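You operate a simulated robot arm through the tools that you are given. There is no shell and no other tool. Be economical: measure what you need, move in short steps, check, and stop when the job is done.

You are at the controls of a simulated two-armed robot. One attempt, no reset.

Task
Wipe up the spill on the top of the breakfast bar with the hand towel and put it back.

Only the result counts: the job must be done as asked and must still hold three seconds after the hand-in. Knocking over, shifting, dropping, spilling or breaking anything else fails it. Flat cloth is picked up by pressing the open fingertips on it (5 to 10 N) and closing them slowly along it; thin cloth reads only 2 to 8 mm in the jaws.

Robot
Two 7-joint arms with two-finger parallel grippers on one trunk, on a base that drives. Base frame: it is fixed to the floor where the robot stands at the start and does not move with it; the origin is under the middle of the robot, x ahead of it, y to its left, z up. Lengths are in cm, angles in degrees, forces in N, time in s.
The left shoulder is at the start at [7, 16.3, 127], the right one opposite. Payload 3.43 kg a hand.
The TCP of each hand is the grasp point between the finger pads, 3.4 cm short of the fingertips. In the tool frame z runs along the fingers and y along their closing line. The gripper opens to 12.8 cm. The fingers are 2.4 cm wide and 1.2 cm thick; the gripper's body (4.8 by 13 cm) begins 9.6 cm behind the TCP.
Orientation is that of the tool frame in the base frame, as a unit quaternion [x, y, z, w]. With the fingers straight down and closing along the base's y, the tool's x points along the base's -x, its y along +y and its z along -z.

Tools
- The arms move only by the tool send_rows. It takes "left_targets", "right_targets" or both (then of equal length, played together; a hand with none holds still); each is a list of rows, each a list of 7 numbers: the shift along the tool's x, y, z in units of 40 mm (1.0 is 40 mm), then the turn, a rotation vector about the tool's x, y, z in units of 6 degrees (1.0 is 6 degrees), then the opening, from 0 (shut) to 1 (fully open). In form: [[tx, ty, tz, wx, wy, wz, grip], ...]. A call has 1 to 12 rows; each row shifts and turns the commanded pose from where the row before left it, along the tool's axes as they then stand. A call with a number of a shift or a turn outside -1 to 1 is refused whole. Each row takes 0.2 s and may step no farther than 5 cm and 8.6 degrees from the row before; otherwise, or with a gripper value out of range, the whole call is refused. Where a pose cannot be reached the arm comes as near as it can. A force on the tool above 40 N (or 10 N above the force at the start of the call, whichever is more), or a blocked arm, ends the call early, and 0.2 s more pass. Each finger travels about 15.3 cm/s and halts on what it meets, pressing with about 22 N; the grip force reading is that of the motor and also rises with nothing between the fingers. The clock runs only during rows and for 0.2 s after the last one: add rows that do not move to give the fingers time. The reply holds the time, the measured pose of the TCP, the force on the tool along the base axes, the opening and the grip force, in the units named above and with some noise.
- Cameras (640 x 400 px; columns grow to the right, rows downward): "scene" is now at [12.34, 4.33, 149.93]; the picture's right is [0.53, -0.85, 0.00], its down [-0.48, -0.30, -0.82] and it looks along [0.70, 0.44, -0.57] (base axes); focal length 254 px, centre (320, 200). "left" rides on the left gripper at [7.6, 1.1, -16] in its tool frame; the picture's right is [-0.15, 0.99, 0.00], its down [-0.88, -0.13, -0.46] and it looks along [-0.45, -0.07, 0.89] (tool axes); focal length 234 px, centre (320, 200). "right" rides on the right gripper at [7.6, -1.1, -16] in its tool frame; the picture's right is [0.15, 0.99, 0.00], its down [-0.88, 0.13, -0.46] and it looks along [-0.45, 0.07, 0.89] (tool axes); focal length 234 px, centre (320, 200). There is no depth. A picture from a camera that has moved, and an enlarged one, comes with that camera's place and axes in the base frame and with its lens.
- capture(camera): a new picture of that camera. No time passes.
- move_column(by): slides the trunk up (or, below 0, down) by that many cm; the arms and the scene camera ride with it, the base frame stays. It gives what a move gives, with no picture.
- base_move(legs): drives the robot by 1 to 6 legs, each [ahead, left, turn to the left] in cm, cm and degrees, along the robot's own axes; the way and the turn of a leg run together, so that a leg with both is an arc; at most 150 cm and 180 degrees a leg. The arms and the cameras ride along, it lands a little off, and it stops where it bumps. It gives what a move gives.
- pan_tilt(pan, tilt): turns the head with the scene camera to pan (to the left, within 86 degrees either way) and tilt (down, from -29 to 69), counted from straight ahead of the robot. It gives what a move gives.
- zoom(camera, box): a new picture of the part [left, top, right, bottom] of that camera's present view, enlarged. No time passes.
- job_done(): hands the job in; it is judged then, once.

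Work in short steps. Places have to be worked out from the pictures, the camera data and where the tool is seen: move nearer, look again, correct. Check each grasp and each placing, and mend what went wrong. You have 120 turns and 92 pictures in all, those below and enlarged ones among them. Open the grippers and draw the arms clear of the work before you hand the job in, unless the task says otherwise; then end with one line.

The tools are called after "Call:" by a JSON object that holds its "name" and its "arguments". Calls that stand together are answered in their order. send_rows: Moves the arms, as the interface text tells. Its arguments: {"type":"object","properties":{"left_targets":{"type":"array"},"right_targets":{"type":"array"}},"required":[]} The other tools are called the same way: move_column (by) slides the trunk up or down; base_move (legs) drives the base; pan_tilt (pan, tilt) turns the head that bears the scene camera; capture (camera) takes a picture; zoom (camera, box) takes an enlarged picture of a part of a camera's view; job_done () hands the job in.

At the start:

```text
time: 0.0
left_position: [48.58, 50.57, 114.76]
left_ee_rot: [-0.001, 1.0, 0.001, 0.0]
left_contact_force: [0.7, -0.7, 0.0]
left_grip_width: 12.81
left_finger_force: 0.1
right_position: [69.86, 0.6, 115.19]
right_ee_rot: [0.001, 1.0, 0.0, 0.001]
right_contact_force: [0.1, -1.0, 0.2]
right_grip_width: 12.8
right_finger_force: 0.0
trunk travel left (down, up): [-75.0, 19.0]
robot x, y, heading: [0.01, -0.15, -0.0]
head pan, tilt: [32.0, 34.8]
```

scene: 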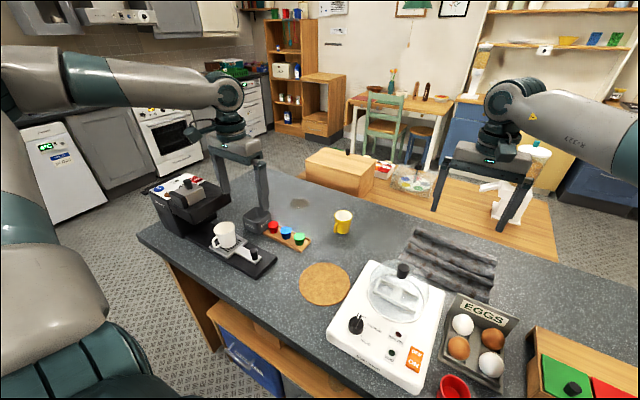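
right: 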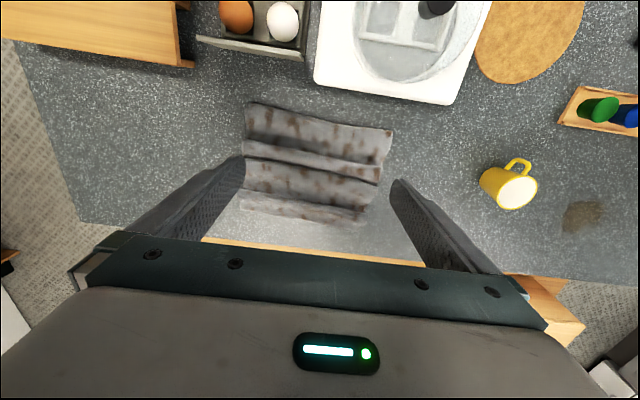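
left: 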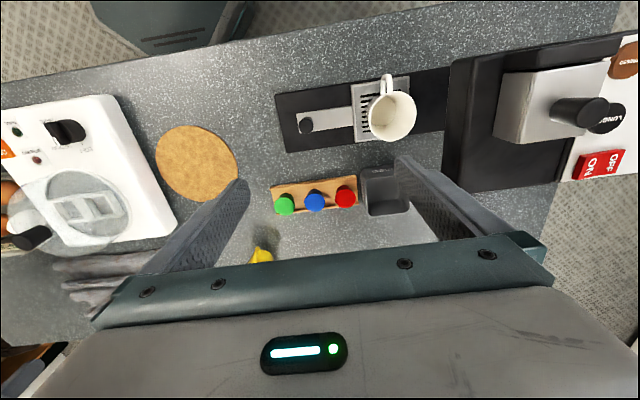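

The towel (grey, folds running along y) is at about (78, 1), the spill near (82, 61), and the yellow mug near (77, 37). I'll enlarge the views to measure them better.

Call:
{"name": "zoom", "arguments": {"camera": "right", "box": [210, 80, 420, 250]}}

Call:
{"name": "zoom", "arguments": {"camera": "scene", "box": [240, 140, 520, 310]}}

```text
2.35 times, centred on (315, 165) of right
camera zoom: at [62.39, -0.56, 131.22], right [-0.15, 0.99, 0.0], down [0.88, 0.13, 0.46], along [0.45, 0.07, -0.89], focal length 551 px, centre (332, 282)
```

zoom: 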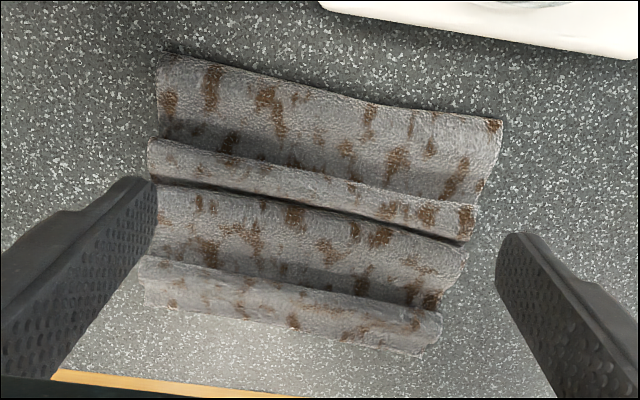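

```text
2.29 times, centred on (380, 225) of scene
camera zoom: at [12.34, 4.33, 149.93], right [0.53, -0.85, 0.0], down [-0.48, -0.3, -0.82], along [0.7, 0.44, -0.57], focal length 580 px, centre (183, 143)
```

zoom: 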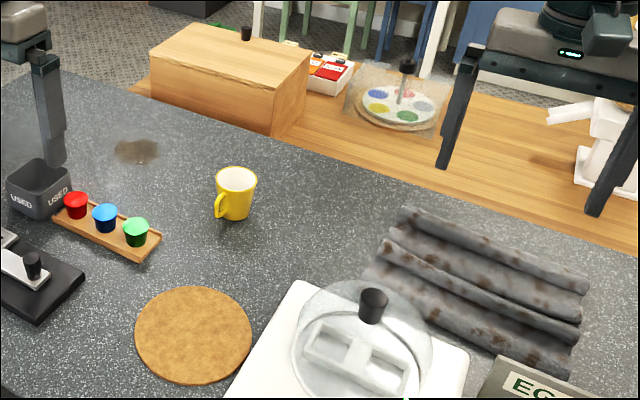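

The grey cloth shows brown spots, so before committing I'll look round for any other towel and check the free floor to the left.

Call:
{"name": "pan_tilt", "arguments": {"pan": -25, "tilt": 40}}

Call:
{"name": "capture", "arguments": {"camera": "scene"}}

Call:
{"name": "pan_tilt", "arguments": {"pan": 75, "tilt": 40}}

Call:
{"name": "capture", "arguments": {"camera": "scene"}}

```text
time: 1.3
left_position: [48.51, 50.46, 114.76]
left_ee_rot: [-0.002, 1.0, 0.001, 0.0]
left_contact_force: [0.6, -0.1, -0.1]
left_grip_width: 12.8
left_finger_force: 0.0
right_position: [69.99, 0.46, 115.11]
right_ee_rot: [0.0, 1.0, -0.001, 0.0]
right_contact_force: [1.0, 0.1, 0.5]
right_grip_width: 12.81
right_finger_force: 0.1
trunk travel left (down, up): [-75.0, 19.0]
robot x, y, heading: [-0.25, -0.06, -0.1]
head pan, tilt: [-25.0, 40.0]
```

```text
86 pictures are left
camera scene: at [12.57, -3.94, 149.14], right [-0.42, -0.91, 0.0], down [-0.58, 0.27, -0.77], along [0.69, -0.32, -0.64], focal length 254 px, centre (320, 200)
```

scene: 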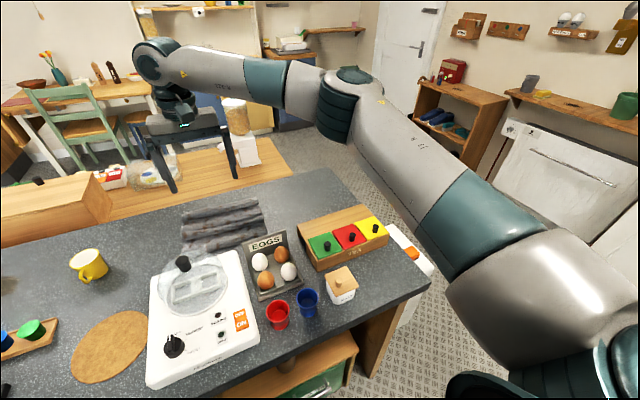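

```text
time: 3.0
left_position: [48.54, 50.53, 114.7]
left_ee_rot: [0.0, 1.0, -0.001, 0.0]
left_contact_force: [0.0, -0.4, -0.3]
left_grip_width: 12.78
left_finger_force: 0.0
right_position: [69.96, 0.55, 115.2]
right_ee_rot: [-0.001, 1.0, 0.0, 0.0]
right_contact_force: [0.1, -0.7, 0.8]
right_grip_width: 12.8
right_finger_force: 0.1
trunk travel left (down, up): [-75.0, 19.0]
robot x, y, heading: [0.38, 0.24, 0.0]
head pan, tilt: [75.0, 40.0]
```

```text
85 pictures are left
camera scene: at [7.06, 7.86, 149.14], right [0.97, -0.26, 0.0], down [-0.17, -0.62, -0.77], along [0.2, 0.74, -0.64], focal length 254 px, centre (320, 200)
```

scene: 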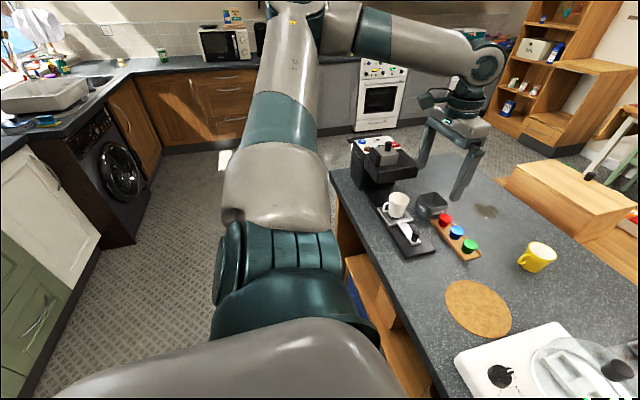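

Free floor to the left is ample. I'll check the far-left corner, where something hangs, for another towel.

Call:
{"name": "pan_tilt", "arguments": {"pan": 86, "tilt": 20}}

Call:
{"name": "capture", "arguments": {"camera": "scene"}}

Call:
{"name": "pan_tilt", "arguments": {"pan": 5, "tilt": 10}}

Call:
{"name": "capture", "arguments": {"camera": "scene"}}

```text
time: 3.9
left_position: [48.47, 50.4, 114.86]
left_ee_rot: [-0.001, 1.0, -0.001, 0.0]
left_contact_force: [-0.6, -1.0, -0.2]
left_grip_width: 12.83
left_finger_force: 0.0
right_position: [69.85, 0.4, 115.21]
right_ee_rot: [0.0, 1.0, 0.0, 0.0]
right_contact_force: [0.3, 0.0, 1.0]
right_grip_width: 12.79
right_finger_force: 0.0
trunk travel left (down, up): [-75.0, 19.0]
robot x, y, heading: [0.28, 0.15, 0.1]
head pan, tilt: [85.9, 20.0]
```

```text
84 pictures are left
camera scene: at [5.52, 8.94, 152.28], right [1.0, -0.07, 0.0], down [-0.02, -0.34, -0.94], along [0.07, 0.94, -0.34], focal length 254 px, centre (320, 200)
```

scene: 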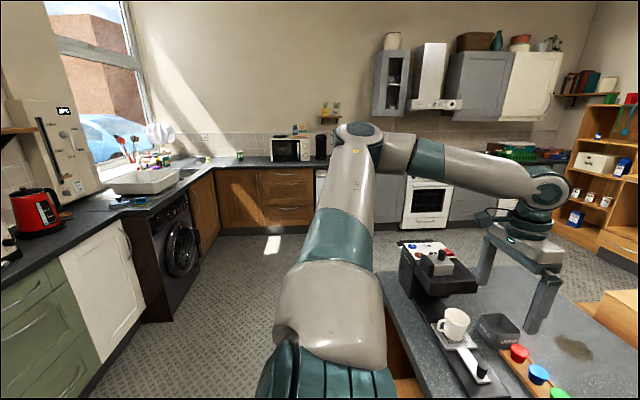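

```text
time: 5.4
left_position: [48.62, 50.43, 114.81]
left_ee_rot: [-0.001, 1.0, 0.0, 0.0]
left_contact_force: [-0.1, -0.1, 0.1]
left_grip_width: 12.79
left_finger_force: 0.0
right_position: [70.0, 0.46, 115.06]
right_ee_rot: [0.001, 1.0, 0.0, 0.0]
right_contact_force: [0.6, 0.0, -0.1]
right_grip_width: 12.8
right_finger_force: 0.0
trunk travel left (down, up): [-75.0, 19.0]
robot x, y, heading: [-0.21, 0.27, 0.2]
head pan, tilt: [5.0, 10.0]
```

```text
83 pictures are left
camera scene: at [14.12, 0.47, 153.91], right [0.09, -1.0, 0.0], down [-0.17, -0.02, -0.98], along [0.98, 0.09, -0.17], focal length 254 px, centre (320, 200)
```

scene: 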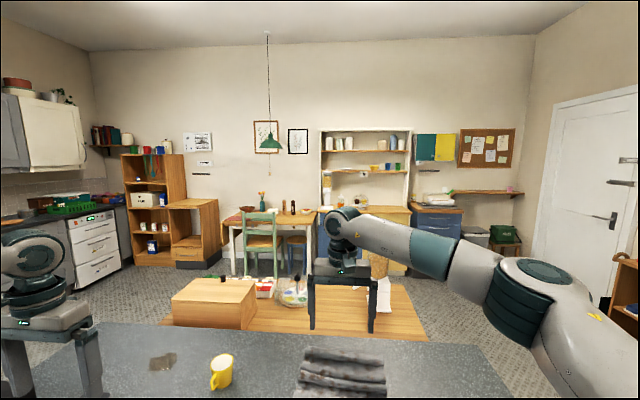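

No other towel is in sight, so the grey one is it. I'll turn the right hand by 90° so it closes along x, across a ridge, keeping it high for now.

Call:
{"name": "send_rows", "arguments": {"right_targets": [[0, 0, 0, 0, 0, -1, 1], [0, 0, 0, 0, 0, -1, 1], [0, 0, 0, 0, 0, -1, 1], [0, 0, 0, 0, 0, -1, 1], [0, 0, 0, 0, 0, -1, 1], [0, 0, 0, 0, 0, -1, 1], [0, 0, 0, 0, 0, -1, 1], [0, 0, 0, 0, 0, -1, 1], [0, 0, 0, 0, 0, -1, 1], [0, 0, 0, 0, 0, -1, 1], [0, 0, 0, 0, 0, -1, 1], [0, 0, 0, 0, 0, -1, 1]]}}

Call:
{"name": "send_rows", "arguments": {"right_targets": [[0, 0, 0, 0, 0, -1, 1], [0, 0, 0, 0, 0, -1, 1], [0, 0, 0, 0, 0, -1, 1], [0, 0, 0, 0, 0, 0, 1]]}}

Call:
{"name": "capture", "arguments": {"camera": "right"}}

```text
time: 8.0
left_position: [48.63, 50.46, 114.75]
left_ee_rot: [-0.001, 1.0, 0.001, 0.0]
left_contact_force: [1.1, 0.5, 0.1]
left_grip_width: 12.79
left_finger_force: 0.0
right_position: [69.99, 0.46, 115.01]
right_ee_rot: [-0.406, 0.914, -0.001, 0.001]
right_contact_force: [0.0, 0.6, -0.4]
right_grip_width: 12.77
right_finger_force: 0.1
right hand out of reach, approached as far as the arm can: row 9, 10, 11, 12
trunk travel left (down, up): [-75.0, 19.0]
robot x, y, heading: [0.22, -0.14, -0.1]
head pan, tilt: [5.0, 10.0]
```

```text
time: 9.0
left_position: [48.49, 50.56, 114.67]
left_ee_rot: [-0.001, 1.0, 0.0, 0.0]
left_contact_force: [0.7, -0.6, 0.1]
left_grip_width: 12.81
left_finger_force: 0.1
right_position: [69.93, 0.52, 115.3]
right_ee_rot: [-0.406, 0.914, 0.0, -0.001]
right_contact_force: [-0.3, -0.4, -0.2]
right_grip_width: 12.79
right_finger_force: 0.1
right hand out of reach, approached as far as the arm can: row 1, 2, 3
trunk travel left (down, up): [-75.0, 19.0]
robot x, y, heading: [-0.08, 0.13, 0.1]
head pan, tilt: [5.0, 10.0]
```

```text
82 pictures are left
camera right: at [65.72, -5.85, 131.27], right [-0.83, 0.55, 0.0], down [0.49, 0.74, 0.46], along [0.25, 0.38, -0.89], focal length 234 px, centre (320, 200)
```

right: 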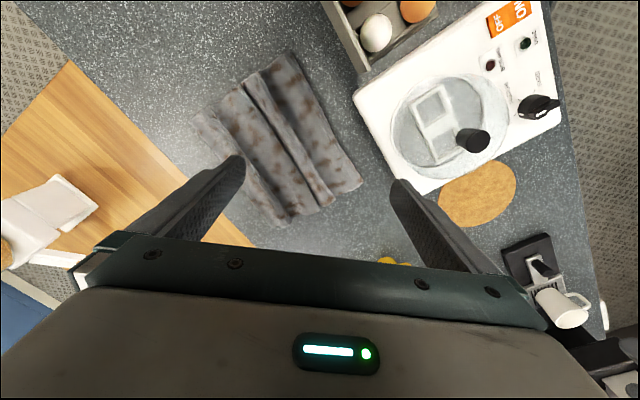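

The wrist stops at 48° this way, so I'll turn it the other way.

Call:
{"name": "send_rows", "arguments": {"right_targets": [[0, 0, 0, 0, 0, 1, 1], [0, 0, 0, 0, 0, 1, 1], [0, 0, 0, 0, 0, 1, 1], [0, 0, 0, 0, 0, 1, 1], [0, 0, 0, 0, 0, 1, 1], [0, 0, 0, 0, 0, 1, 1], [0, 0, 0, 0, 0, 1, 1], [0, 0, 0, 0, 0, 1, 1], [0, 0, 0, 0, 0, 1, 1], [0, 0, 0, 0, 0, 1, 1], [0, 0, 0, 0, 0, 1, 1], [0, 0, 0, 0, 0, 1, 1]]}}

Call:
{"name": "send_rows", "arguments": {"right_targets": [[0, 0, 0, 0, 0, 1, 1], [0, 0, 0, 0, 0, 1, 1], [0, 0, 0, 0, 0, 1, 1], [0, 0, 0, 0, 0, 1, 1], [0, 0, 0, 0, 0, 1, 1], [0, 0, 0, 0, 0, 1, 1], [0, 0, 0, 0, 0, 1, 1], [0, 0, 0, 0, 0, 1, 1], [0, 0, 0, 0, 0, 1, 1], [0, 0, 0, 0, 0, 1, 1], [0, 0, 0, 0, 0, 1, 1]]}}

```text
time: 11.6
left_position: [48.52, 50.46, 114.84]
left_ee_rot: [-0.001, 1.0, 0.0, 0.0]
left_contact_force: [-0.7, 0.2, 0.6]
left_grip_width: 12.78
left_finger_force: 0.1
right_position: [70.01, 0.56, 115.18]
right_ee_rot: [0.209, 0.978, 0.001, 0.0]
right_contact_force: [0.7, -0.5, 0.4]
right_grip_width: 12.81
right_finger_force: 0.0
trunk travel left (down, up): [-75.0, 19.0]
robot x, y, heading: [-0.19, -0.17, -0.1]
head pan, tilt: [5.0, 10.0]
```

```text
time: 14.0
left_position: [48.51, 50.46, 114.76]
left_ee_rot: [-0.001, 1.0, 0.0, -0.001]
left_contact_force: [0.0, 0.0, 0.7]
left_grip_width: 12.79
left_finger_force: 0.0
right_position: [69.99, 0.52, 115.18]
right_ee_rot: [0.708, 0.707, 0.0, 0.0]
right_contact_force: [-0.2, 0.8, 0.7]
right_grip_width: 12.82
right_finger_force: 0.1
trunk travel left (down, up): [-75.0, 19.0]
robot x, y, heading: [0.0, 0.15, 0.1]
head pan, tilt: [5.0, 10.0]
```

Now the hand closes along x (tool x = +y, tool y = +x). Moving over the ridge near x=76, and down to about z=103 to look again.

Call:
{"name": "send_rows", "arguments": {"right_targets": [[0, 0.75, 0.5, 0, 0, 0, 1], [0, 0.75, 0.5, 0, 0, 0, 1], [0, 0, 0.7, 0, 0, 0, 1], [0, 0, 0.7, 0, 0, 0, 1], [0, 0, 0.6, 0, 0, 0, 1], [0, 0, 0, 0, 0, 0, 1]]}}

Call:
{"name": "capture", "arguments": {"camera": "right"}}

Call:
{"name": "pan_tilt", "arguments": {"pan": 0, "tilt": 40}}

Call:
{"name": "capture", "arguments": {"camera": "scene"}}

```text
time: 15.4
left_position: [48.53, 50.45, 114.76]
left_ee_rot: [-0.001, 1.0, 0.0, -0.001]
left_contact_force: [0.2, 0.8, -1.1]
left_grip_width: 12.81
left_finger_force: 0.1
right_position: [76.03, 0.7, 103.08]
right_ee_rot: [0.708, 0.706, 0.0, 0.0]
right_contact_force: [0.5, 0.3, -0.1]
right_grip_width: 12.79
right_finger_force: 0.0
trunk travel left (down, up): [-75.0, 19.0]
robot x, y, heading: [-0.1, -0.36, 0.0]
head pan, tilt: [5.0, 10.0]
```

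```text
81 pictures are left
camera right: at [74.8, 8.17, 119.17], right [0.99, 0.15, 0.0], down [0.13, -0.88, 0.46], along [0.07, -0.45, -0.89], focal length 234 px, centre (320, 200)
```

right: 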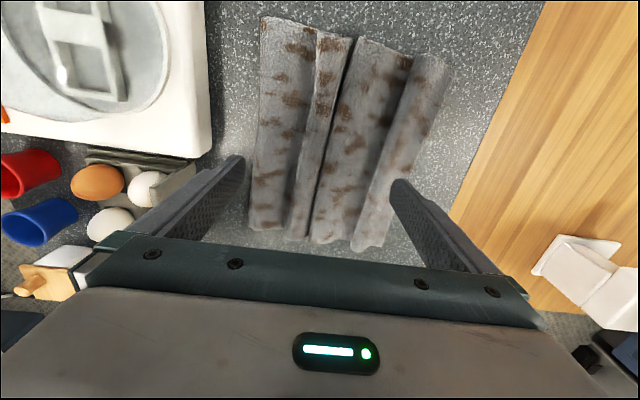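

```text
time: 16.3
left_position: [48.57, 50.47, 114.77]
left_ee_rot: [0.0, 1.0, 0.0, 0.0]
left_contact_force: [0.4, 0.6, -0.6]
left_grip_width: 12.78
left_finger_force: 0.1
right_position: [75.92, 0.53, 103.02]
right_ee_rot: [0.707, 0.707, 0.0, 0.0]
right_contact_force: [-0.4, -0.1, -0.4]
right_grip_width: 12.81
right_finger_force: 0.0
trunk travel left (down, up): [-75.0, 19.0]
robot x, y, heading: [-0.01, -0.38, -0.1]
head pan, tilt: [0.0, 40.0]
```

```text
80 pictures are left
camera scene: at [13.37, -0.35, 149.15], right [0.0, -1.0, 0.0], down [-0.64, 0.0, -0.77], along [0.77, 0.0, -0.64], focal length 254 px, centre (320, 200)
```

scene: 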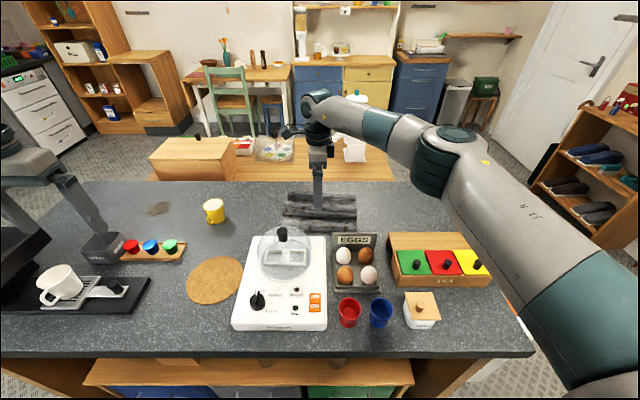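

Towel spans x 67–89, y −16–13, centre about (78, −1.5), with a ridge near x=75. I'll half close the jaws and come down to about z=92 over it.

Call:
{"name": "send_rows", "arguments": {"right_targets": [[-0.5, 0.1, 0.7, 0, 0, 0, 0.55], [0, 0, 0.7, 0, 0, 0, 0.55], [0, 0, 0.7, 0, 0, 0, 0.55], [0, 0, 0.6, 0, 0, 0, 0.55], [0, 0, 0, 0, 0, 0, 0.55]]}}

Call:
{"name": "capture", "arguments": {"camera": "right"}}

```text
time: 17.4
left_position: [48.31, 50.41, 114.99]
left_ee_rot: [-0.001, 1.0, 0.0, 0.001]
left_contact_force: [-0.3, 0.0, 0.5]
left_grip_width: 12.81
left_finger_force: 0.1
right_position: [76.53, -1.32, 93.91]
right_ee_rot: [0.708, 0.707, 0.006, 0.002]
right_contact_force: [-4.0, -0.8, 14.5]
right_grip_width: 6.9
right_finger_force: 0.0
trunk travel left (down, up): [-75.0, 19.0]
robot x, y, heading: [0.2, -0.03, -0.0]
head pan, tilt: [0.0, 40.0]
stopped in row 5 (right hand): the force on the tool passed its limit (the readings are from after the stop); the commanded pose is now the measured one
```

```text
79 pictures are left
camera right: at [75.24, 6.12, 110.01], right [0.99, 0.15, 0.01], down [0.12, -0.88, 0.45], along [0.08, -0.45, -0.89], focal length 234 px, centre (320, 200)
```

right: 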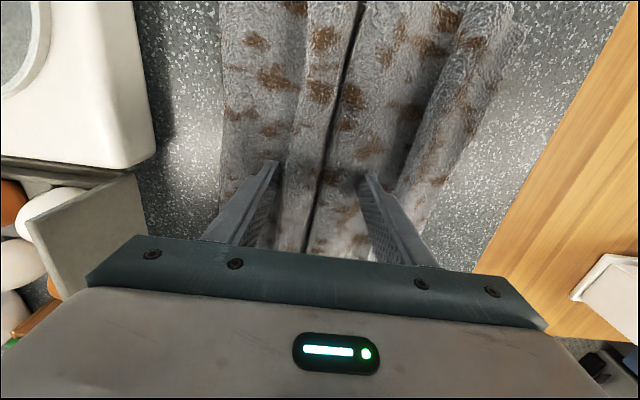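

Contact already at fingertip z≈90.5 (folds are about 4 cm high), force about 14 N. I'll ease off slightly and close slowly on the ridge between the fingers.

Call:
{"name": "send_rows", "arguments": {"right_targets": [[0, 0, -0.05, 0, 0, 0, 0.48], [0, 0, 0, 0, 0, 0, 0.4], [0, 0, 0, 0, 0, 0, 0.32], [0, 0, 0, 0, 0, 0, 0.24], [0, 0, 0, 0, 0, 0, 0.16], [0, 0, 0, 0, 0, 0, 0.08], [0, 0, 0, 0, 0, 0, 0.0], [0, 0, 0, 0, 0, 0, 0.0], [0, 0, 0, 0, 0, 0, 0.0]]}}

Call:
{"name": "capture", "arguments": {"camera": "right"}}

```text
time: 19.4
left_position: [48.4, 50.44, 114.79]
left_ee_rot: [-0.001, 1.0, 0.0, 0.0]
left_contact_force: [1.1, 0.4, 0.0]
left_grip_width: 12.81
left_finger_force: 0.1
right_position: [76.69, -1.49, 94.01]
right_ee_rot: [0.708, 0.707, 0.006, 0.003]
right_contact_force: [5.9, 0.0, 20.6]
right_grip_width: 1.89
right_finger_force: 22.5
trunk travel left (down, up): [-75.0, 19.0]
robot x, y, heading: [-0.22, -0.2, 0.1]
head pan, tilt: [0.0, 40.0]
```

```text
78 pictures are left
camera right: at [75.36, 6.08, 110.03], right [0.99, 0.15, 0.01], down [0.12, -0.88, 0.45], along [0.08, -0.45, -0.89], focal length 234 px, centre (320, 200)
```

right: 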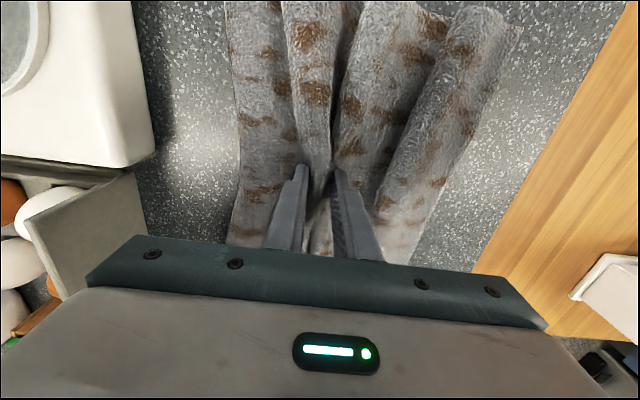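

Something 1.9 cm thick, a gathered fold, is held. I'll lift 4 cm slowly and see if it comes up.

Call:
{"name": "send_rows", "arguments": {"right_targets": [[0, 0, -0.3, 0, 0, 0, 0], [0, 0, -0.3, 0, 0, 0, 0], [0, 0, -0.4, 0, 0, 0, 0], [0, 0, -0.5, 0, 0, 0, 0], [0, 0, 0, 0, 0, 0, 0]]}}

Call:
{"name": "capture", "arguments": {"camera": "right"}}

Call:
{"name": "zoom", "arguments": {"camera": "scene", "box": [200, 120, 460, 285]}}

```text
time: 20.6
left_position: [48.66, 50.48, 114.8]
left_ee_rot: [0.0, 1.0, 0.0, 0.0]
left_contact_force: [-0.6, -0.7, 0.3]
left_grip_width: 12.8
left_finger_force: 0.0
right_position: [76.61, -1.41, 99.56]
right_ee_rot: [0.707, 0.707, 0.004, 0.0]
right_contact_force: [-0.4, 0.6, -0.9]
right_grip_width: 1.24
right_finger_force: 21.7
trunk travel left (down, up): [-75.0, 19.0]
robot x, y, heading: [-0.43, -0.19, 0.1]
head pan, tilt: [0.0, 40.0]
```

```text
77 pictures are left
camera right: at [75.34, 6.08, 115.78], right [0.99, 0.15, 0.01], down [0.13, -0.88, 0.45], along [0.07, -0.45, -0.89], focal length 234 px, centre (320, 200)
```

right: 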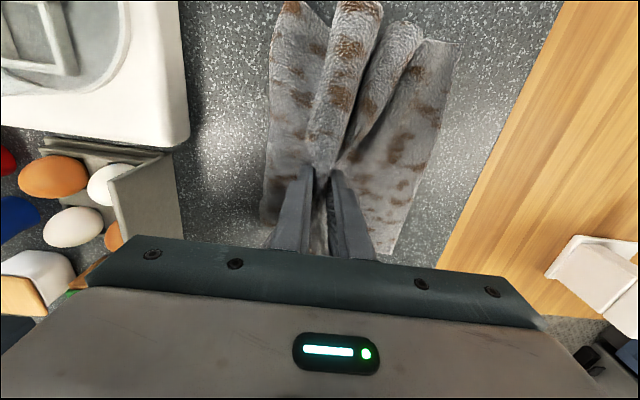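

```text
2.42 times, centred on (330, 202) of scene
camera zoom: at [13.39, -0.35, 149.14], right [0.0, -1.0, 0.0], down [-0.64, 0.0, -0.77], along [0.77, 0.0, -0.64], focal length 615 px, centre (296, 194)
```

zoom: 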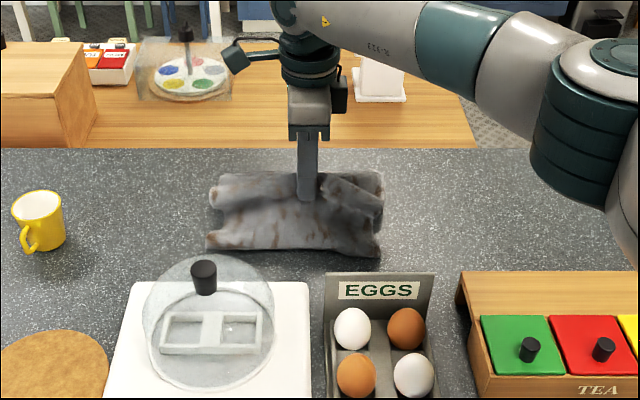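

The towel is held well. I'll lift it clear, and also raise the left hand so it clears the coffee machine on the drive.

Call:
{"name": "send_rows", "arguments": {"left_targets": [[0, 0, -0.7, 0, 0, 0, 1], [0, 0, -0.7, 0, 0, 0, 1], [0, 0, -0.7, 0, 0, 0, 1], [0, 0, -0.7, 0, 0, 0, 1], [0, 0, -0.7, 0, 0, 0, 1], [0, 0, -0.7, 0, 0, 0, 1], [0, 0, -0.7, 0, 0, 0, 1], [0, 0, 0, 0, 0, 0, 1]], "right_targets": [[0, 0, -0.7, 0, 0, 0, 0], [0, 0, -0.7, 0, 0, 0, 0], [0, 0, -0.7, 0, 0, 0, 0], [0, 0, -0.7, 0, 0, 0, 0], [0, 0, -0.7, 0, 0, 0, 0], [0, 0, -0.7, 0, 0, 0, 0], [0, 0, -0.7, 0, 0, 0, 0], [0, 0, 0, 0, 0, 0, 0]]}}

Call:
{"name": "capture", "arguments": {"camera": "scene"}}

```text
time: 22.4
left_position: [48.59, 50.44, 134.37]
left_ee_rot: [-0.001, 1.0, -0.001, 0.0]
left_contact_force: [0.3, 1.3, -0.6]
left_grip_width: 12.78
left_finger_force: 0.0
right_position: [76.6, -1.42, 119.32]
right_ee_rot: [0.707, 0.707, 0.004, 0.002]
right_contact_force: [-0.5, 0.1, -0.8]
right_grip_width: 1.23
right_finger_force: 22.2
trunk travel left (down, up): [-75.0, 19.0]
robot x, y, heading: [0.08, 0.11, -0.1]
head pan, tilt: [0.0, 40.0]
```

```text
75 pictures are left
camera scene: at [13.45, -0.32, 149.13], right [0.0, -1.0, 0.0], down [-0.64, 0.0, -0.77], along [0.77, 0.0, -0.64], focal length 254 px, centre (320, 200)
```

scene: 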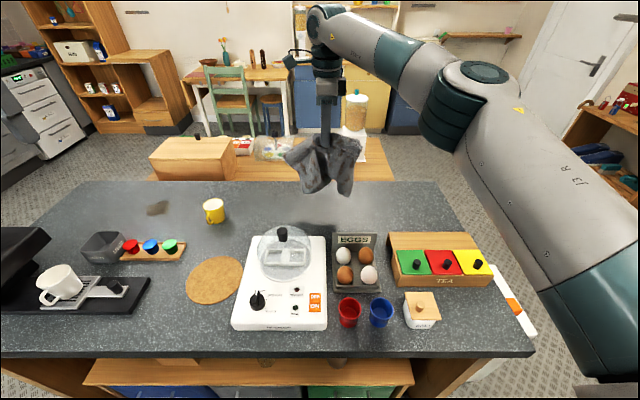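

Towel hangs clear. Spill re-measured at about (84.5, 60.8). I'll drive the base 60 cm to the left.

Call:
{"name": "base_move", "arguments": {"legs": [[0, 60, 0]]}}

Call:
{"name": "capture", "arguments": {"camera": "scene"}}

Call:
{"name": "capture", "arguments": {"camera": "right"}}

```text
time: 25.8
left_position: [48.91, 110.01, 134.37]
left_ee_rot: [0.001, 1.0, 0.001, 0.0]
left_contact_force: [-0.4, 0.1, -0.9]
left_grip_width: 12.81
left_finger_force: 0.0
right_position: [76.7, 58.07, 119.32]
right_ee_rot: [0.709, 0.705, 0.005, 0.002]
right_contact_force: [0.0, 0.3, 0.4]
right_grip_width: 1.23
right_finger_force: 21.5
trunk travel left (down, up): [-75.0, 19.0]
robot x, y, heading: [0.23, 60.34, -0.4]
head pan, tilt: [0.0, 40.0]
```

```text
74 pictures are left
camera scene: at [13.55, 59.46, 149.14], right [-0.01, -1.0, 0.0], down [-0.64, 0.0, -0.77], along [0.77, 0.0, -0.64], focal length 254 px, centre (320, 200)
```

scene: 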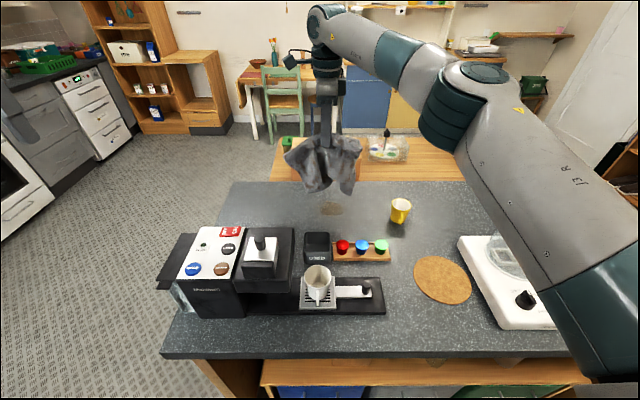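

```text
73 pictures are left
camera right: at [75.47, 65.56, 135.45], right [0.99, 0.14, 0.01], down [0.12, -0.88, 0.45], along [0.07, -0.45, -0.89], focal length 234 px, centre (320, 200)
```

right: 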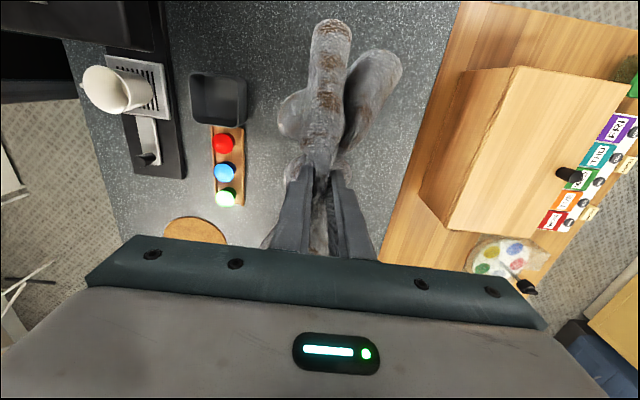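

Triangulating across the views gives a bar top near z≈91 (matching the fingertip contact), and the spill centred at about (78.5, 55), roughly 7×9 cm. I'll line up over it and lower to about z=103.

Call:
{"name": "send_rows", "arguments": {"right_targets": [[-0.4, 0.25, 0.3, 0, 0, 0, 0], [-0.35, 0.2, 0.7, 0, 0, 0, 0], [0, 0, 0.7, 0, 0, 0, 0], [0, 0, 0.7, 0, 0, 0, 0], [0, 0, 0.7, 0, 0, 0, 0], [0, 0, 0.7, 0, 0, 0, 0], [0, 0, 0.2, 0, 0, 0, 0], [0, 0, 0, 0, 0, 0, 0]]}}

Call:
{"name": "capture", "arguments": {"camera": "scene"}}

Call:
{"name": "capture", "arguments": {"camera": "right"}}

```text
time: 27.6
left_position: [48.94, 110.15, 134.37]
left_ee_rot: [0.002, 1.0, 0.0, -0.001]
left_contact_force: [-0.4, -0.2, 0.2]
left_grip_width: 12.81
left_finger_force: 0.0
right_position: [78.48, 55.21, 103.4]
right_ee_rot: [0.709, 0.706, 0.005, 0.001]
right_contact_force: [-0.3, 0.2, -1.2]
right_grip_width: 1.22
right_finger_force: 21.8
trunk travel left (down, up): [-75.0, 19.0]
robot x, y, heading: [-0.08, 59.87, -0.5]
head pan, tilt: [0.0, 40.0]
```

```text
72 pictures are left
camera scene: at [13.54, 59.56, 149.14], right [-0.01, -1.0, 0.0], down [-0.64, 0.0, -0.77], along [0.77, 0.0, -0.64], focal length 254 px, centre (320, 200)
```

scene: 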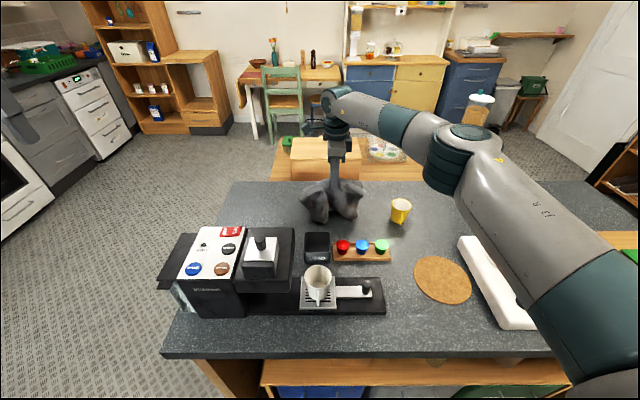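

```text
71 pictures are left
camera right: at [77.34, 62.76, 119.44], right [0.99, 0.14, 0.01], down [0.12, -0.88, 0.45], along [0.07, -0.45, -0.89], focal length 234 px, centre (320, 200)
```

right: 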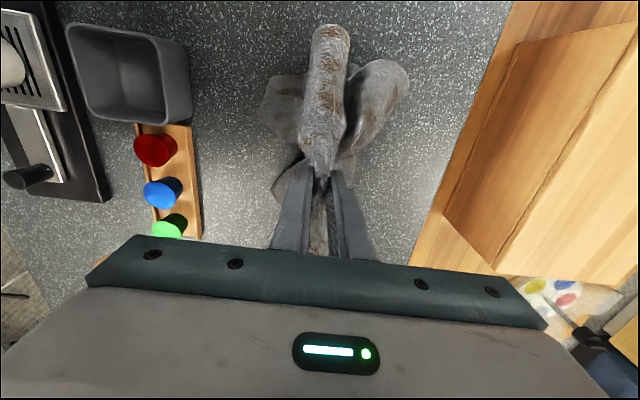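

Clear of the tray, bin and mug. Lowering gently to press the towel on the spill.

Call:
{"name": "send_rows", "arguments": {"right_targets": [[0, 0, 0.4, 0, 0, 0, 0], [0, 0, 0.4, 0, 0, 0, 0], [0, 0, 0.4, 0, 0, 0, 0], [0, 0, 0.3, 0, 0, 0, 0], [0, 0, 0.3, 0, 0, 0, 0], [0, 0, 0, 0, 0, 0, 0]]}}

Call:
{"name": "capture", "arguments": {"camera": "scene"}}

Call:
{"name": "capture", "arguments": {"camera": "right"}}

```text
time: 28.9
left_position: [48.95, 110.21, 134.39]
left_ee_rot: [0.002, 1.0, 0.0, 0.0]
left_contact_force: [0.8, 0.0, -0.6]
left_grip_width: 12.81
left_finger_force: 0.0
right_position: [78.71, 55.23, 96.14]
right_ee_rot: [0.709, 0.705, 0.005, 0.003]
right_contact_force: [1.3, -0.6, 3.3]
right_grip_width: 1.26
right_finger_force: 22.0
trunk travel left (down, up): [-75.0, 19.0]
robot x, y, heading: [0.53, 60.04, -0.2]
head pan, tilt: [0.0, 40.0]
```

```text
70 pictures are left
camera scene: at [13.48, 59.54, 149.15], right [-0.01, -1.0, 0.0], down [-0.64, 0.0, -0.77], along [0.77, 0.0, -0.64], focal length 254 px, centre (320, 200)
```

scene: 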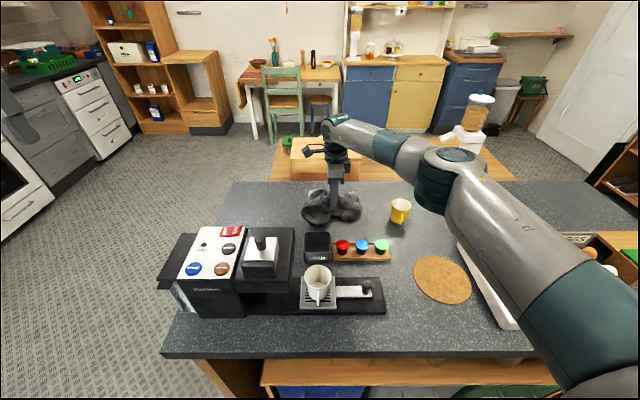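

```text
69 pictures are left
camera right: at [77.44, 62.68, 112.31], right [0.99, 0.14, 0.01], down [0.12, -0.88, 0.45], along [0.07, -0.45, -0.89], focal length 234 px, centre (320, 200)
```

right: 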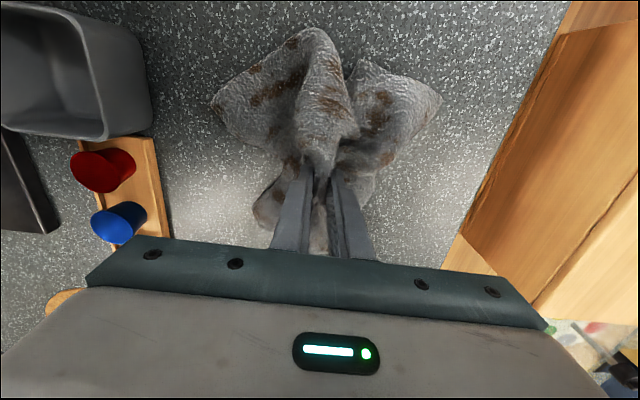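

Light contact (3.3 N). Press a bit more and rub over the spill, along y then along x, in small steps.

Call:
{"name": "send_rows", "arguments": {"right_targets": [[0, 0, 0.15, 0, 0, 0, 0], [0.4, 0, 0, 0, 0, 0, 0], [0.5, 0, 0, 0, 0, 0, 0], [-0.5, 0, 0, 0, 0, 0, 0], [-0.5, 0, 0, 0, 0, 0, 0], [-0.4, 0, 0, 0, 0, 0, 0], [-0.4, 0, 0, 0, 0, 0, 0], [0.4, 0, 0, 0, 0, 0, 0], [0.5, 0, 0, 0, 0, 0, 0]]}}

Call:
{"name": "capture", "arguments": {"camera": "scene"}}

```text
time: 30.9
left_position: [48.9, 110.36, 134.31]
left_ee_rot: [0.003, 1.0, -0.001, 0.0]
left_contact_force: [-0.5, -0.5, 0.8]
left_grip_width: 12.82
left_finger_force: 0.0
right_position: [78.64, 55.29, 95.59]
right_ee_rot: [0.71, 0.705, 0.003, 0.003]
right_contact_force: [0.1, -2.3, 7.1]
right_grip_width: 1.25
right_finger_force: 22.2
trunk travel left (down, up): [-75.0, 19.0]
robot x, y, heading: [0.19, 60.12, -0.5]
head pan, tilt: [0.0, 40.0]
```

```text
68 pictures are left
camera scene: at [13.43, 59.71, 149.15], right [-0.01, -1.0, 0.0], down [-0.64, 0.0, -0.77], along [0.77, -0.01, -0.64], focal length 254 px, centre (320, 200)
```

scene: 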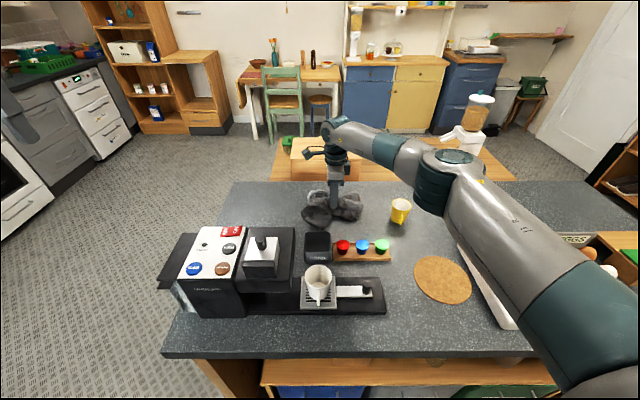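

7 N, sliding well. Now lanes offset in x by ±2.5 cm.

Call:
{"name": "send_rows", "arguments": {"right_targets": [[0, 0.5, 0, 0, 0, 0, 0], [0.5, 0.12, 0, 0, 0, 0, 0], [0.4, 0, 0, 0, 0, 0, 0], [-0.5, 0, 0, 0, 0, 0, 0], [-0.5, 0, 0, 0, 0, 0, 0], [-0.5, 0, 0, 0, 0, 0, 0], [-0.3, -0.3, 0, 0, 0, 0, 0], [0, -0.5, 0, 0, 0, 0, 0], [0, -0.4, 0, 0, 0, 0, 0], [0.5, 0, 0, 0, 0, 0, 0], [0.5, 0, 0, 0, 0, 0, 0]]}}

Call:
{"name": "send_rows", "arguments": {"right_targets": [[0.5, 0, 0, 0, 0, 0, 0], [0.4, 0, 0, 0, 0, 0, 0], [-0.5, 0.2, 0, 0, 0, 0, 0], [-0.4, 0.4, 0, 0, 0, 0, 0], [0, 0.5, 0, 0, 0, 0, 0], [0, -0.5, 0, 0, 0, 0, 0], [0, 0, 0, 0, 0, 0, 0], [0, 0, -0.4, 0, 0, 0, 0], [0, 0, -0.7, 0, 0, 0, 0], [0, 0, -0.8, 0, 0, 0, 0], [0, 0, -0.8, 0, 0, 0, 0], [0, 0, -0.8, 0, 0, 0, 0]]}}

Call:
{"name": "send_rows", "arguments": {"right_targets": [[0, 0, -0.8, 0, 0, 0, 0], [0, 0, -0.8, 0, 0, 0, 0], [0, 0, -0.5, 0, 0, 0, 0], [0, 0, 0, 0, 0, 0, 0]]}}

Call:
{"name": "capture", "arguments": {"camera": "scene"}}

Call:
{"name": "capture", "arguments": {"camera": "right"}}

```text
time: 32.8
left_position: [48.82, 110.05, 134.62]
left_ee_rot: [0.003, 1.0, 0.001, 0.001]
left_contact_force: [0.7, -0.3, 0.3]
left_grip_width: 12.79
left_finger_force: 0.1
right_position: [80.8, 52.8, 94.79]
right_ee_rot: [0.708, 0.706, -0.004, -0.009]
right_contact_force: [-0.4, 2.6, 21.7]
right_grip_width: 1.3
right_finger_force: 22.1
right hand out of reach, approached as far as the arm can: row 2, 3, 4, 5, 6, 7, 8
trunk travel left (down, up): [-75.0, 19.0]
robot x, y, heading: [0.21, 59.56, -0.3]
head pan, tilt: [0.0, 40.0]
stopped in row 9 (right hand): the force on the tool passed its limit (the readings are from after the stop); the commanded pose is now the measured one
```

```text
time: 35.4
left_position: [48.93, 110.16, 134.47]
left_ee_rot: [0.003, 1.0, 0.0, 0.0]
left_contact_force: [0.0, -0.2, -0.3]
left_grip_width: 12.83
left_finger_force: 0.0
right_position: [81.28, 51.8, 108.66]
right_ee_rot: [0.708, 0.706, -0.008, -0.009]
right_contact_force: [-0.4, 1.1, -0.9]
right_grip_width: 1.24
right_finger_force: 21.4
right hand out of reach, approached as far as the arm can: row 1, 2, 4, 5, 6, 9
trunk travel left (down, up): [-75.0, 19.0]
robot x, y, heading: [0.42, 60.02, -0.2]
head pan, tilt: [0.0, 40.0]
```

```text
time: 36.4
left_position: [49.0, 110.05, 134.36]
left_ee_rot: [0.003, 1.0, 0.001, 0.0]
left_contact_force: [0.9, -0.6, 0.3]
left_grip_width: 12.8
left_finger_force: 0.1
right_position: [80.49, 51.24, 116.89]
right_ee_rot: [0.708, 0.706, -0.008, -0.01]
right_contact_force: [-0.1, -0.3, -0.3]
right_grip_width: 1.21
right_finger_force: 22.2
right hand out of reach, approached as far as the arm can: row 2, 3
trunk travel left (down, up): [-75.0, 19.0]
robot x, y, heading: [-0.16, 60.07, -0.0]
head pan, tilt: [0.0, 40.0]
```

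```text
67 pictures are left
camera scene: at [13.61, 59.44, 149.14], right [-0.01, -1.0, 0.0], down [-0.64, 0.0, -0.77], along [0.77, 0.0, -0.64], focal length 254 px, centre (320, 200)
```

scene: 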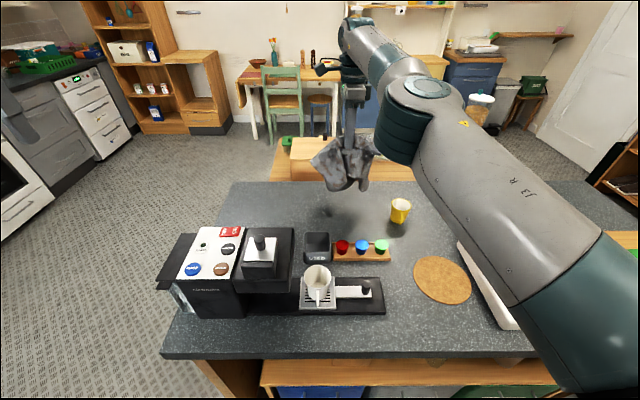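

```text
66 pictures are left
camera right: at [79.78, 58.8, 132.98], right [0.99, 0.14, -0.02], down [0.14, -0.88, 0.45], along [0.04, -0.45, -0.89], focal length 234 px, centre (320, 200)
```

right: 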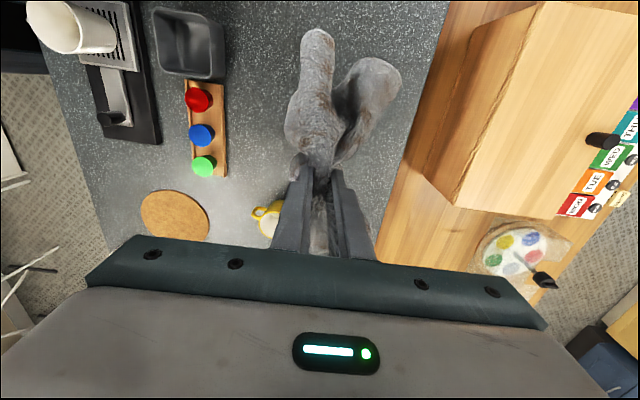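

The lanes partly hit the reach limit. I'll enlarge the spill area to see what is left.

Call:
{"name": "zoom", "arguments": {"camera": "scene", "box": [280, 170, 420, 258]}}

```text
4.55 times, centred on (350, 214) of scene
camera zoom: at [13.61, 59.44, 149.14], right [-0.01, -1.0, 0.0], down [-0.64, 0.0, -0.77], along [0.77, 0.0, -0.64], focal length 1154 px, centre (184, 136)
```

zoom: 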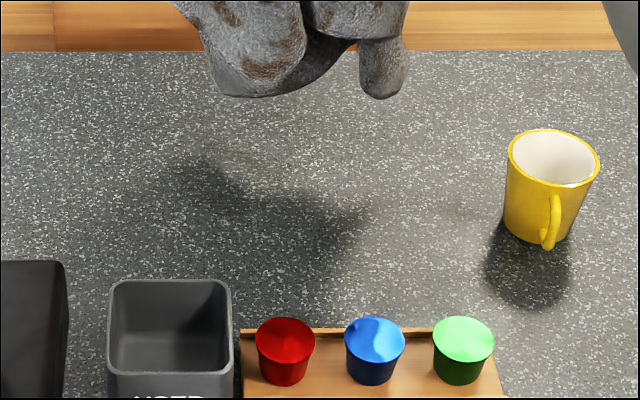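

A faint patch may remain near the shadow. I'll drive 18 cm further left, which gives a better reach and uncovers the spot for a look.

Call:
{"name": "base_move", "arguments": {"legs": [[0, 18, 0]]}}

Call:
{"name": "capture", "arguments": {"camera": "scene"}}

```text
time: 37.9
left_position: [49.18, 127.79, 134.47]
left_ee_rot: [0.002, 1.0, 0.001, 0.0]
left_contact_force: [0.4, 0.5, -0.3]
left_grip_width: 12.78
left_finger_force: 0.0
right_position: [80.52, 68.91, 116.86]
right_ee_rot: [0.709, 0.705, -0.007, -0.01]
right_contact_force: [0.1, -0.7, -0.4]
right_grip_width: 1.25
right_finger_force: 22.4
trunk travel left (down, up): [-75.0, 19.0]
robot x, y, heading: [0.2, 77.7, -0.3]
head pan, tilt: [0.0, 40.0]
```

```text
64 pictures are left
camera scene: at [13.64, 77.17, 149.15], right [-0.01, -1.0, 0.0], down [-0.64, 0.01, -0.77], along [0.77, 0.0, -0.64], focal length 254 px, centre (320, 200)
```

scene: 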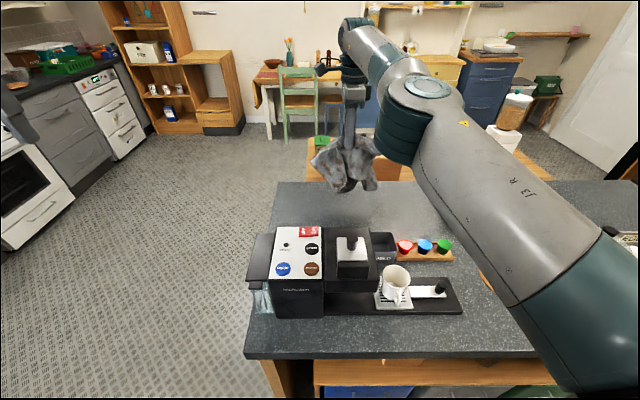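

Enlarging the spill area around (385, 208).

Call:
{"name": "zoom", "arguments": {"camera": "scene", "box": [330, 176, 440, 245]}}

Call:
{"name": "capture", "arguments": {"camera": "right"}}

```text
5.80 times, centred on (385, 210) of scene
camera zoom: at [13.64, 77.17, 149.15], right [-0.01, -1.0, 0.0], down [-0.64, 0.01, -0.77], along [0.77, 0.0, -0.64], focal length 1471 px, centre (-57, 139)
```

zoom: 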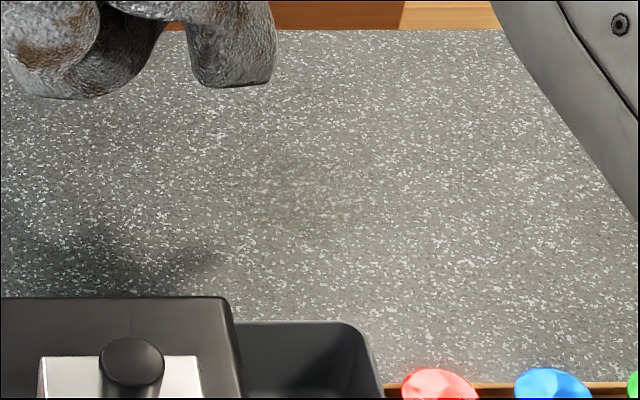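

```text
62 pictures are left
camera right: at [79.84, 76.5, 133.0], right [0.99, 0.14, -0.02], down [0.14, -0.88, 0.45], along [0.04, -0.45, -0.89], focal length 234 px, centre (320, 200)
```

right: 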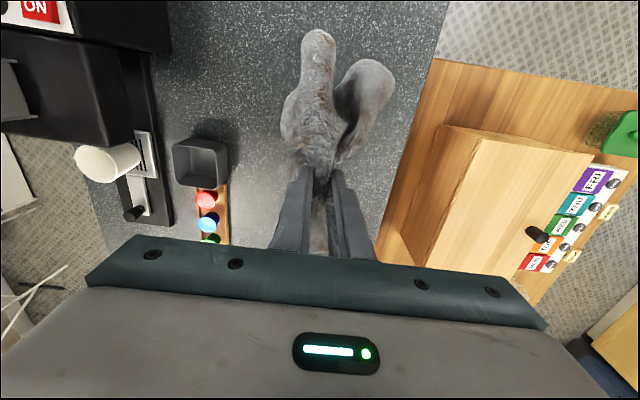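

A faint trace remains at about (79, 55.3). I'll go back over it for a second wipe, now with better reach.

Call:
{"name": "send_rows", "arguments": {"right_targets": [[-0.8, 0, 0.1, 0, 0, 0, 0], [-0.8, -0.1, 0.3, 0, 0, 0, 0], [-0.8, -0.1, 0.4, 0, 0, 0, 0], [-0.8, -0.1, 0.5, 0, 0, 0, 0], [-0.2, -0.07, 0.7, 0, 0, 0, 0], [0, 0, 0.7, 0, 0, 0, 0], [0, 0, 0.7, 0, 0, 0, 0], [0, 0, 0.6, 0, 0, 0, 0], [0, 0, 0.5, 0, 0, 0, 0], [0, 0, 0.3, 0, 0, 0, 0], [0, 0, 0, 0, 0, 0, 0]]}}

Call:
{"name": "capture", "arguments": {"camera": "right"}}

```text
time: 40.3
left_position: [49.02, 128.02, 134.28]
left_ee_rot: [0.003, 1.0, 0.0, 0.0]
left_contact_force: [0.5, -0.5, -0.5]
left_grip_width: 12.81
left_finger_force: 0.0
right_position: [82.94, 55.96, 98.28]
right_ee_rot: [0.708, 0.706, -0.009, -0.011]
right_contact_force: [-0.6, 0.0, -0.6]
right_grip_width: 1.19
right_finger_force: 21.9
right hand out of reach, approached as far as the arm can: row 1, 2, 3, 4, 5, 7
trunk travel left (down, up): [-75.0, 19.0]
robot x, y, heading: [0.11, 77.85, -0.5]
head pan, tilt: [0.0, 40.0]
```

```text
61 pictures are left
camera right: at [82.3, 63.5, 114.46], right [0.99, 0.14, -0.03], down [0.14, -0.88, 0.45], along [0.04, -0.45, -0.89], focal length 234 px, centre (320, 200)
```

right: 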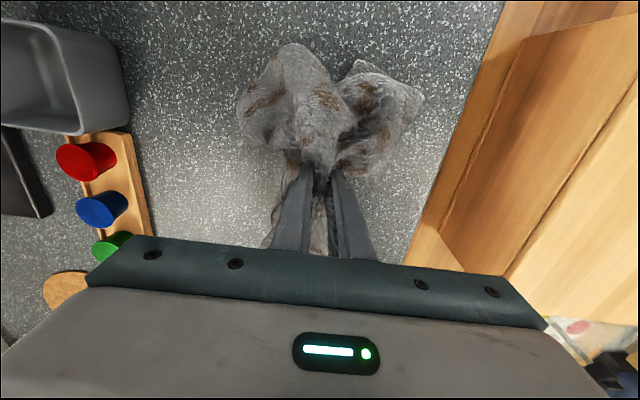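

Hand is at x=82.9; I need about 79. Shift back and press down.

Call:
{"name": "send_rows", "arguments": {"right_targets": [[-0.15, -0.5, 0, 0, 0, 0, 0], [0, -0.5, 0, 0, 0, 0, 0], [0, 0, 0.3, 0, 0, 0, 0], [0, 0, 0.3, 0, 0, 0, 0], [0, 0, 0, 0, 0, 0, 0]]}}

```text
time: 41.5
left_position: [48.97, 128.1, 134.34]
left_ee_rot: [0.003, 1.0, 0.001, 0.0]
left_contact_force: [-0.2, -0.9, 0.0]
left_grip_width: 12.8
left_finger_force: 0.1
right_position: [82.79, 55.5, 95.86]
right_ee_rot: [0.709, 0.705, -0.008, -0.009]
right_contact_force: [-0.9, 1.0, 11.1]
right_grip_width: 1.23
right_finger_force: 22.2
right hand out of reach, approached as far as the arm can: row 1, 2
trunk travel left (down, up): [-75.0, 19.0]
robot x, y, heading: [0.5, 77.63, -0.2]
head pan, tilt: [0.0, 40.0]
```

The wrist orientation is at a joint limit here. I'll lift a bit, turn the hand back 24°, then shift 4 cm toward the robot.

Call:
{"name": "send_rows", "arguments": {"right_targets": [[0, 0, -0.5, 0, 0, -1, 0], [0, 0, 0, 0, 0, -1, 0], [0, 0, 0, 0, 0, -1, 0], [0, 0, 0, 0, 0, -1, 0], [0.2, -0.45, 0, 0, 0, 0, 0], [0.2, -0.45, 0, 0, 0, 0, 0], [0, 0, 0, 0, 0, 0, 0]]}}

Call:
{"name": "capture", "arguments": {"camera": "right"}}

```text
time: 43.1
left_position: [49.04, 128.05, 134.41]
left_ee_rot: [0.003, 1.0, 0.0, 0.001]
left_contact_force: [0.4, 0.3, -0.4]
left_grip_width: 12.8
left_finger_force: 0.1
right_position: [82.88, 55.41, 97.62]
right_ee_rot: [0.546, 0.837, -0.006, -0.011]
right_contact_force: [-0.3, 0.0, 0.4]
right_grip_width: 1.17
right_finger_force: 22.3
right hand out of reach, approached as far as the arm can: row 5, 6
trunk travel left (down, up): [-75.0, 19.0]
robot x, y, heading: [0.27, 77.75, -0.3]
head pan, tilt: [0.0, 40.0]
```

```text
60 pictures are left
camera right: at [79.28, 61.92, 113.88], right [0.85, 0.53, -0.02], down [0.49, -0.75, 0.44], along [0.22, -0.38, -0.9], focal length 234 px, centre (320, 200)
```

right: 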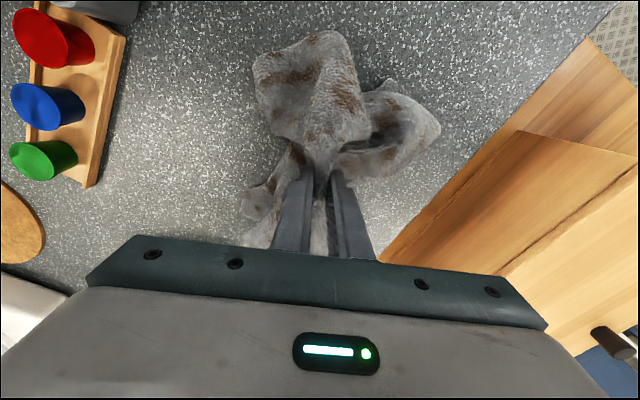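

Motion in −x is stuck in this arm posture, so I'll use the base: back 4 cm.

Call:
{"name": "base_move", "arguments": {"legs": [[-4, 0, 0]]}}

Call:
{"name": "send_rows", "arguments": {"right_targets": [[0, 0, 0.25, 0, 0, 0, 0], [0, 0, 0.25, 0, 0, 0, 0], [0, 0, 0, 0, 0, 0, 0]]}}

```text
time: 44.0
left_position: [45.82, 127.99, 133.93]
left_ee_rot: [0.003, 1.0, 0.001, -0.004]
left_contact_force: [1.0, -0.4, 0.1]
left_grip_width: 12.78
left_finger_force: 0.0
right_position: [79.47, 55.42, 97.17]
right_ee_rot: [0.547, 0.837, -0.008, -0.014]
right_contact_force: [1.2, -0.4, -0.6]
right_grip_width: 1.18
right_finger_force: 22.0
trunk travel left (down, up): [-75.0, 19.0]
robot x, y, heading: [-3.26, 77.64, -0.4]
head pan, tilt: [0.0, 40.0]
```

```text
time: 44.8
left_position: [44.93, 127.99, 134.54]
left_ee_rot: [0.002, 1.0, 0.0, 0.001]
left_contact_force: [-0.3, 0.2, -0.3]
left_grip_width: 12.78
left_finger_force: 0.0
right_position: [78.82, 55.39, 95.87]
right_ee_rot: [0.547, 0.837, -0.007, -0.01]
right_contact_force: [1.0, -0.3, 4.4]
right_grip_width: 1.22
right_finger_force: 21.6
trunk travel left (down, up): [-75.0, 19.0]
robot x, y, heading: [-3.41, 77.72, -0.6]
head pan, tilt: [0.0, 40.0]
```

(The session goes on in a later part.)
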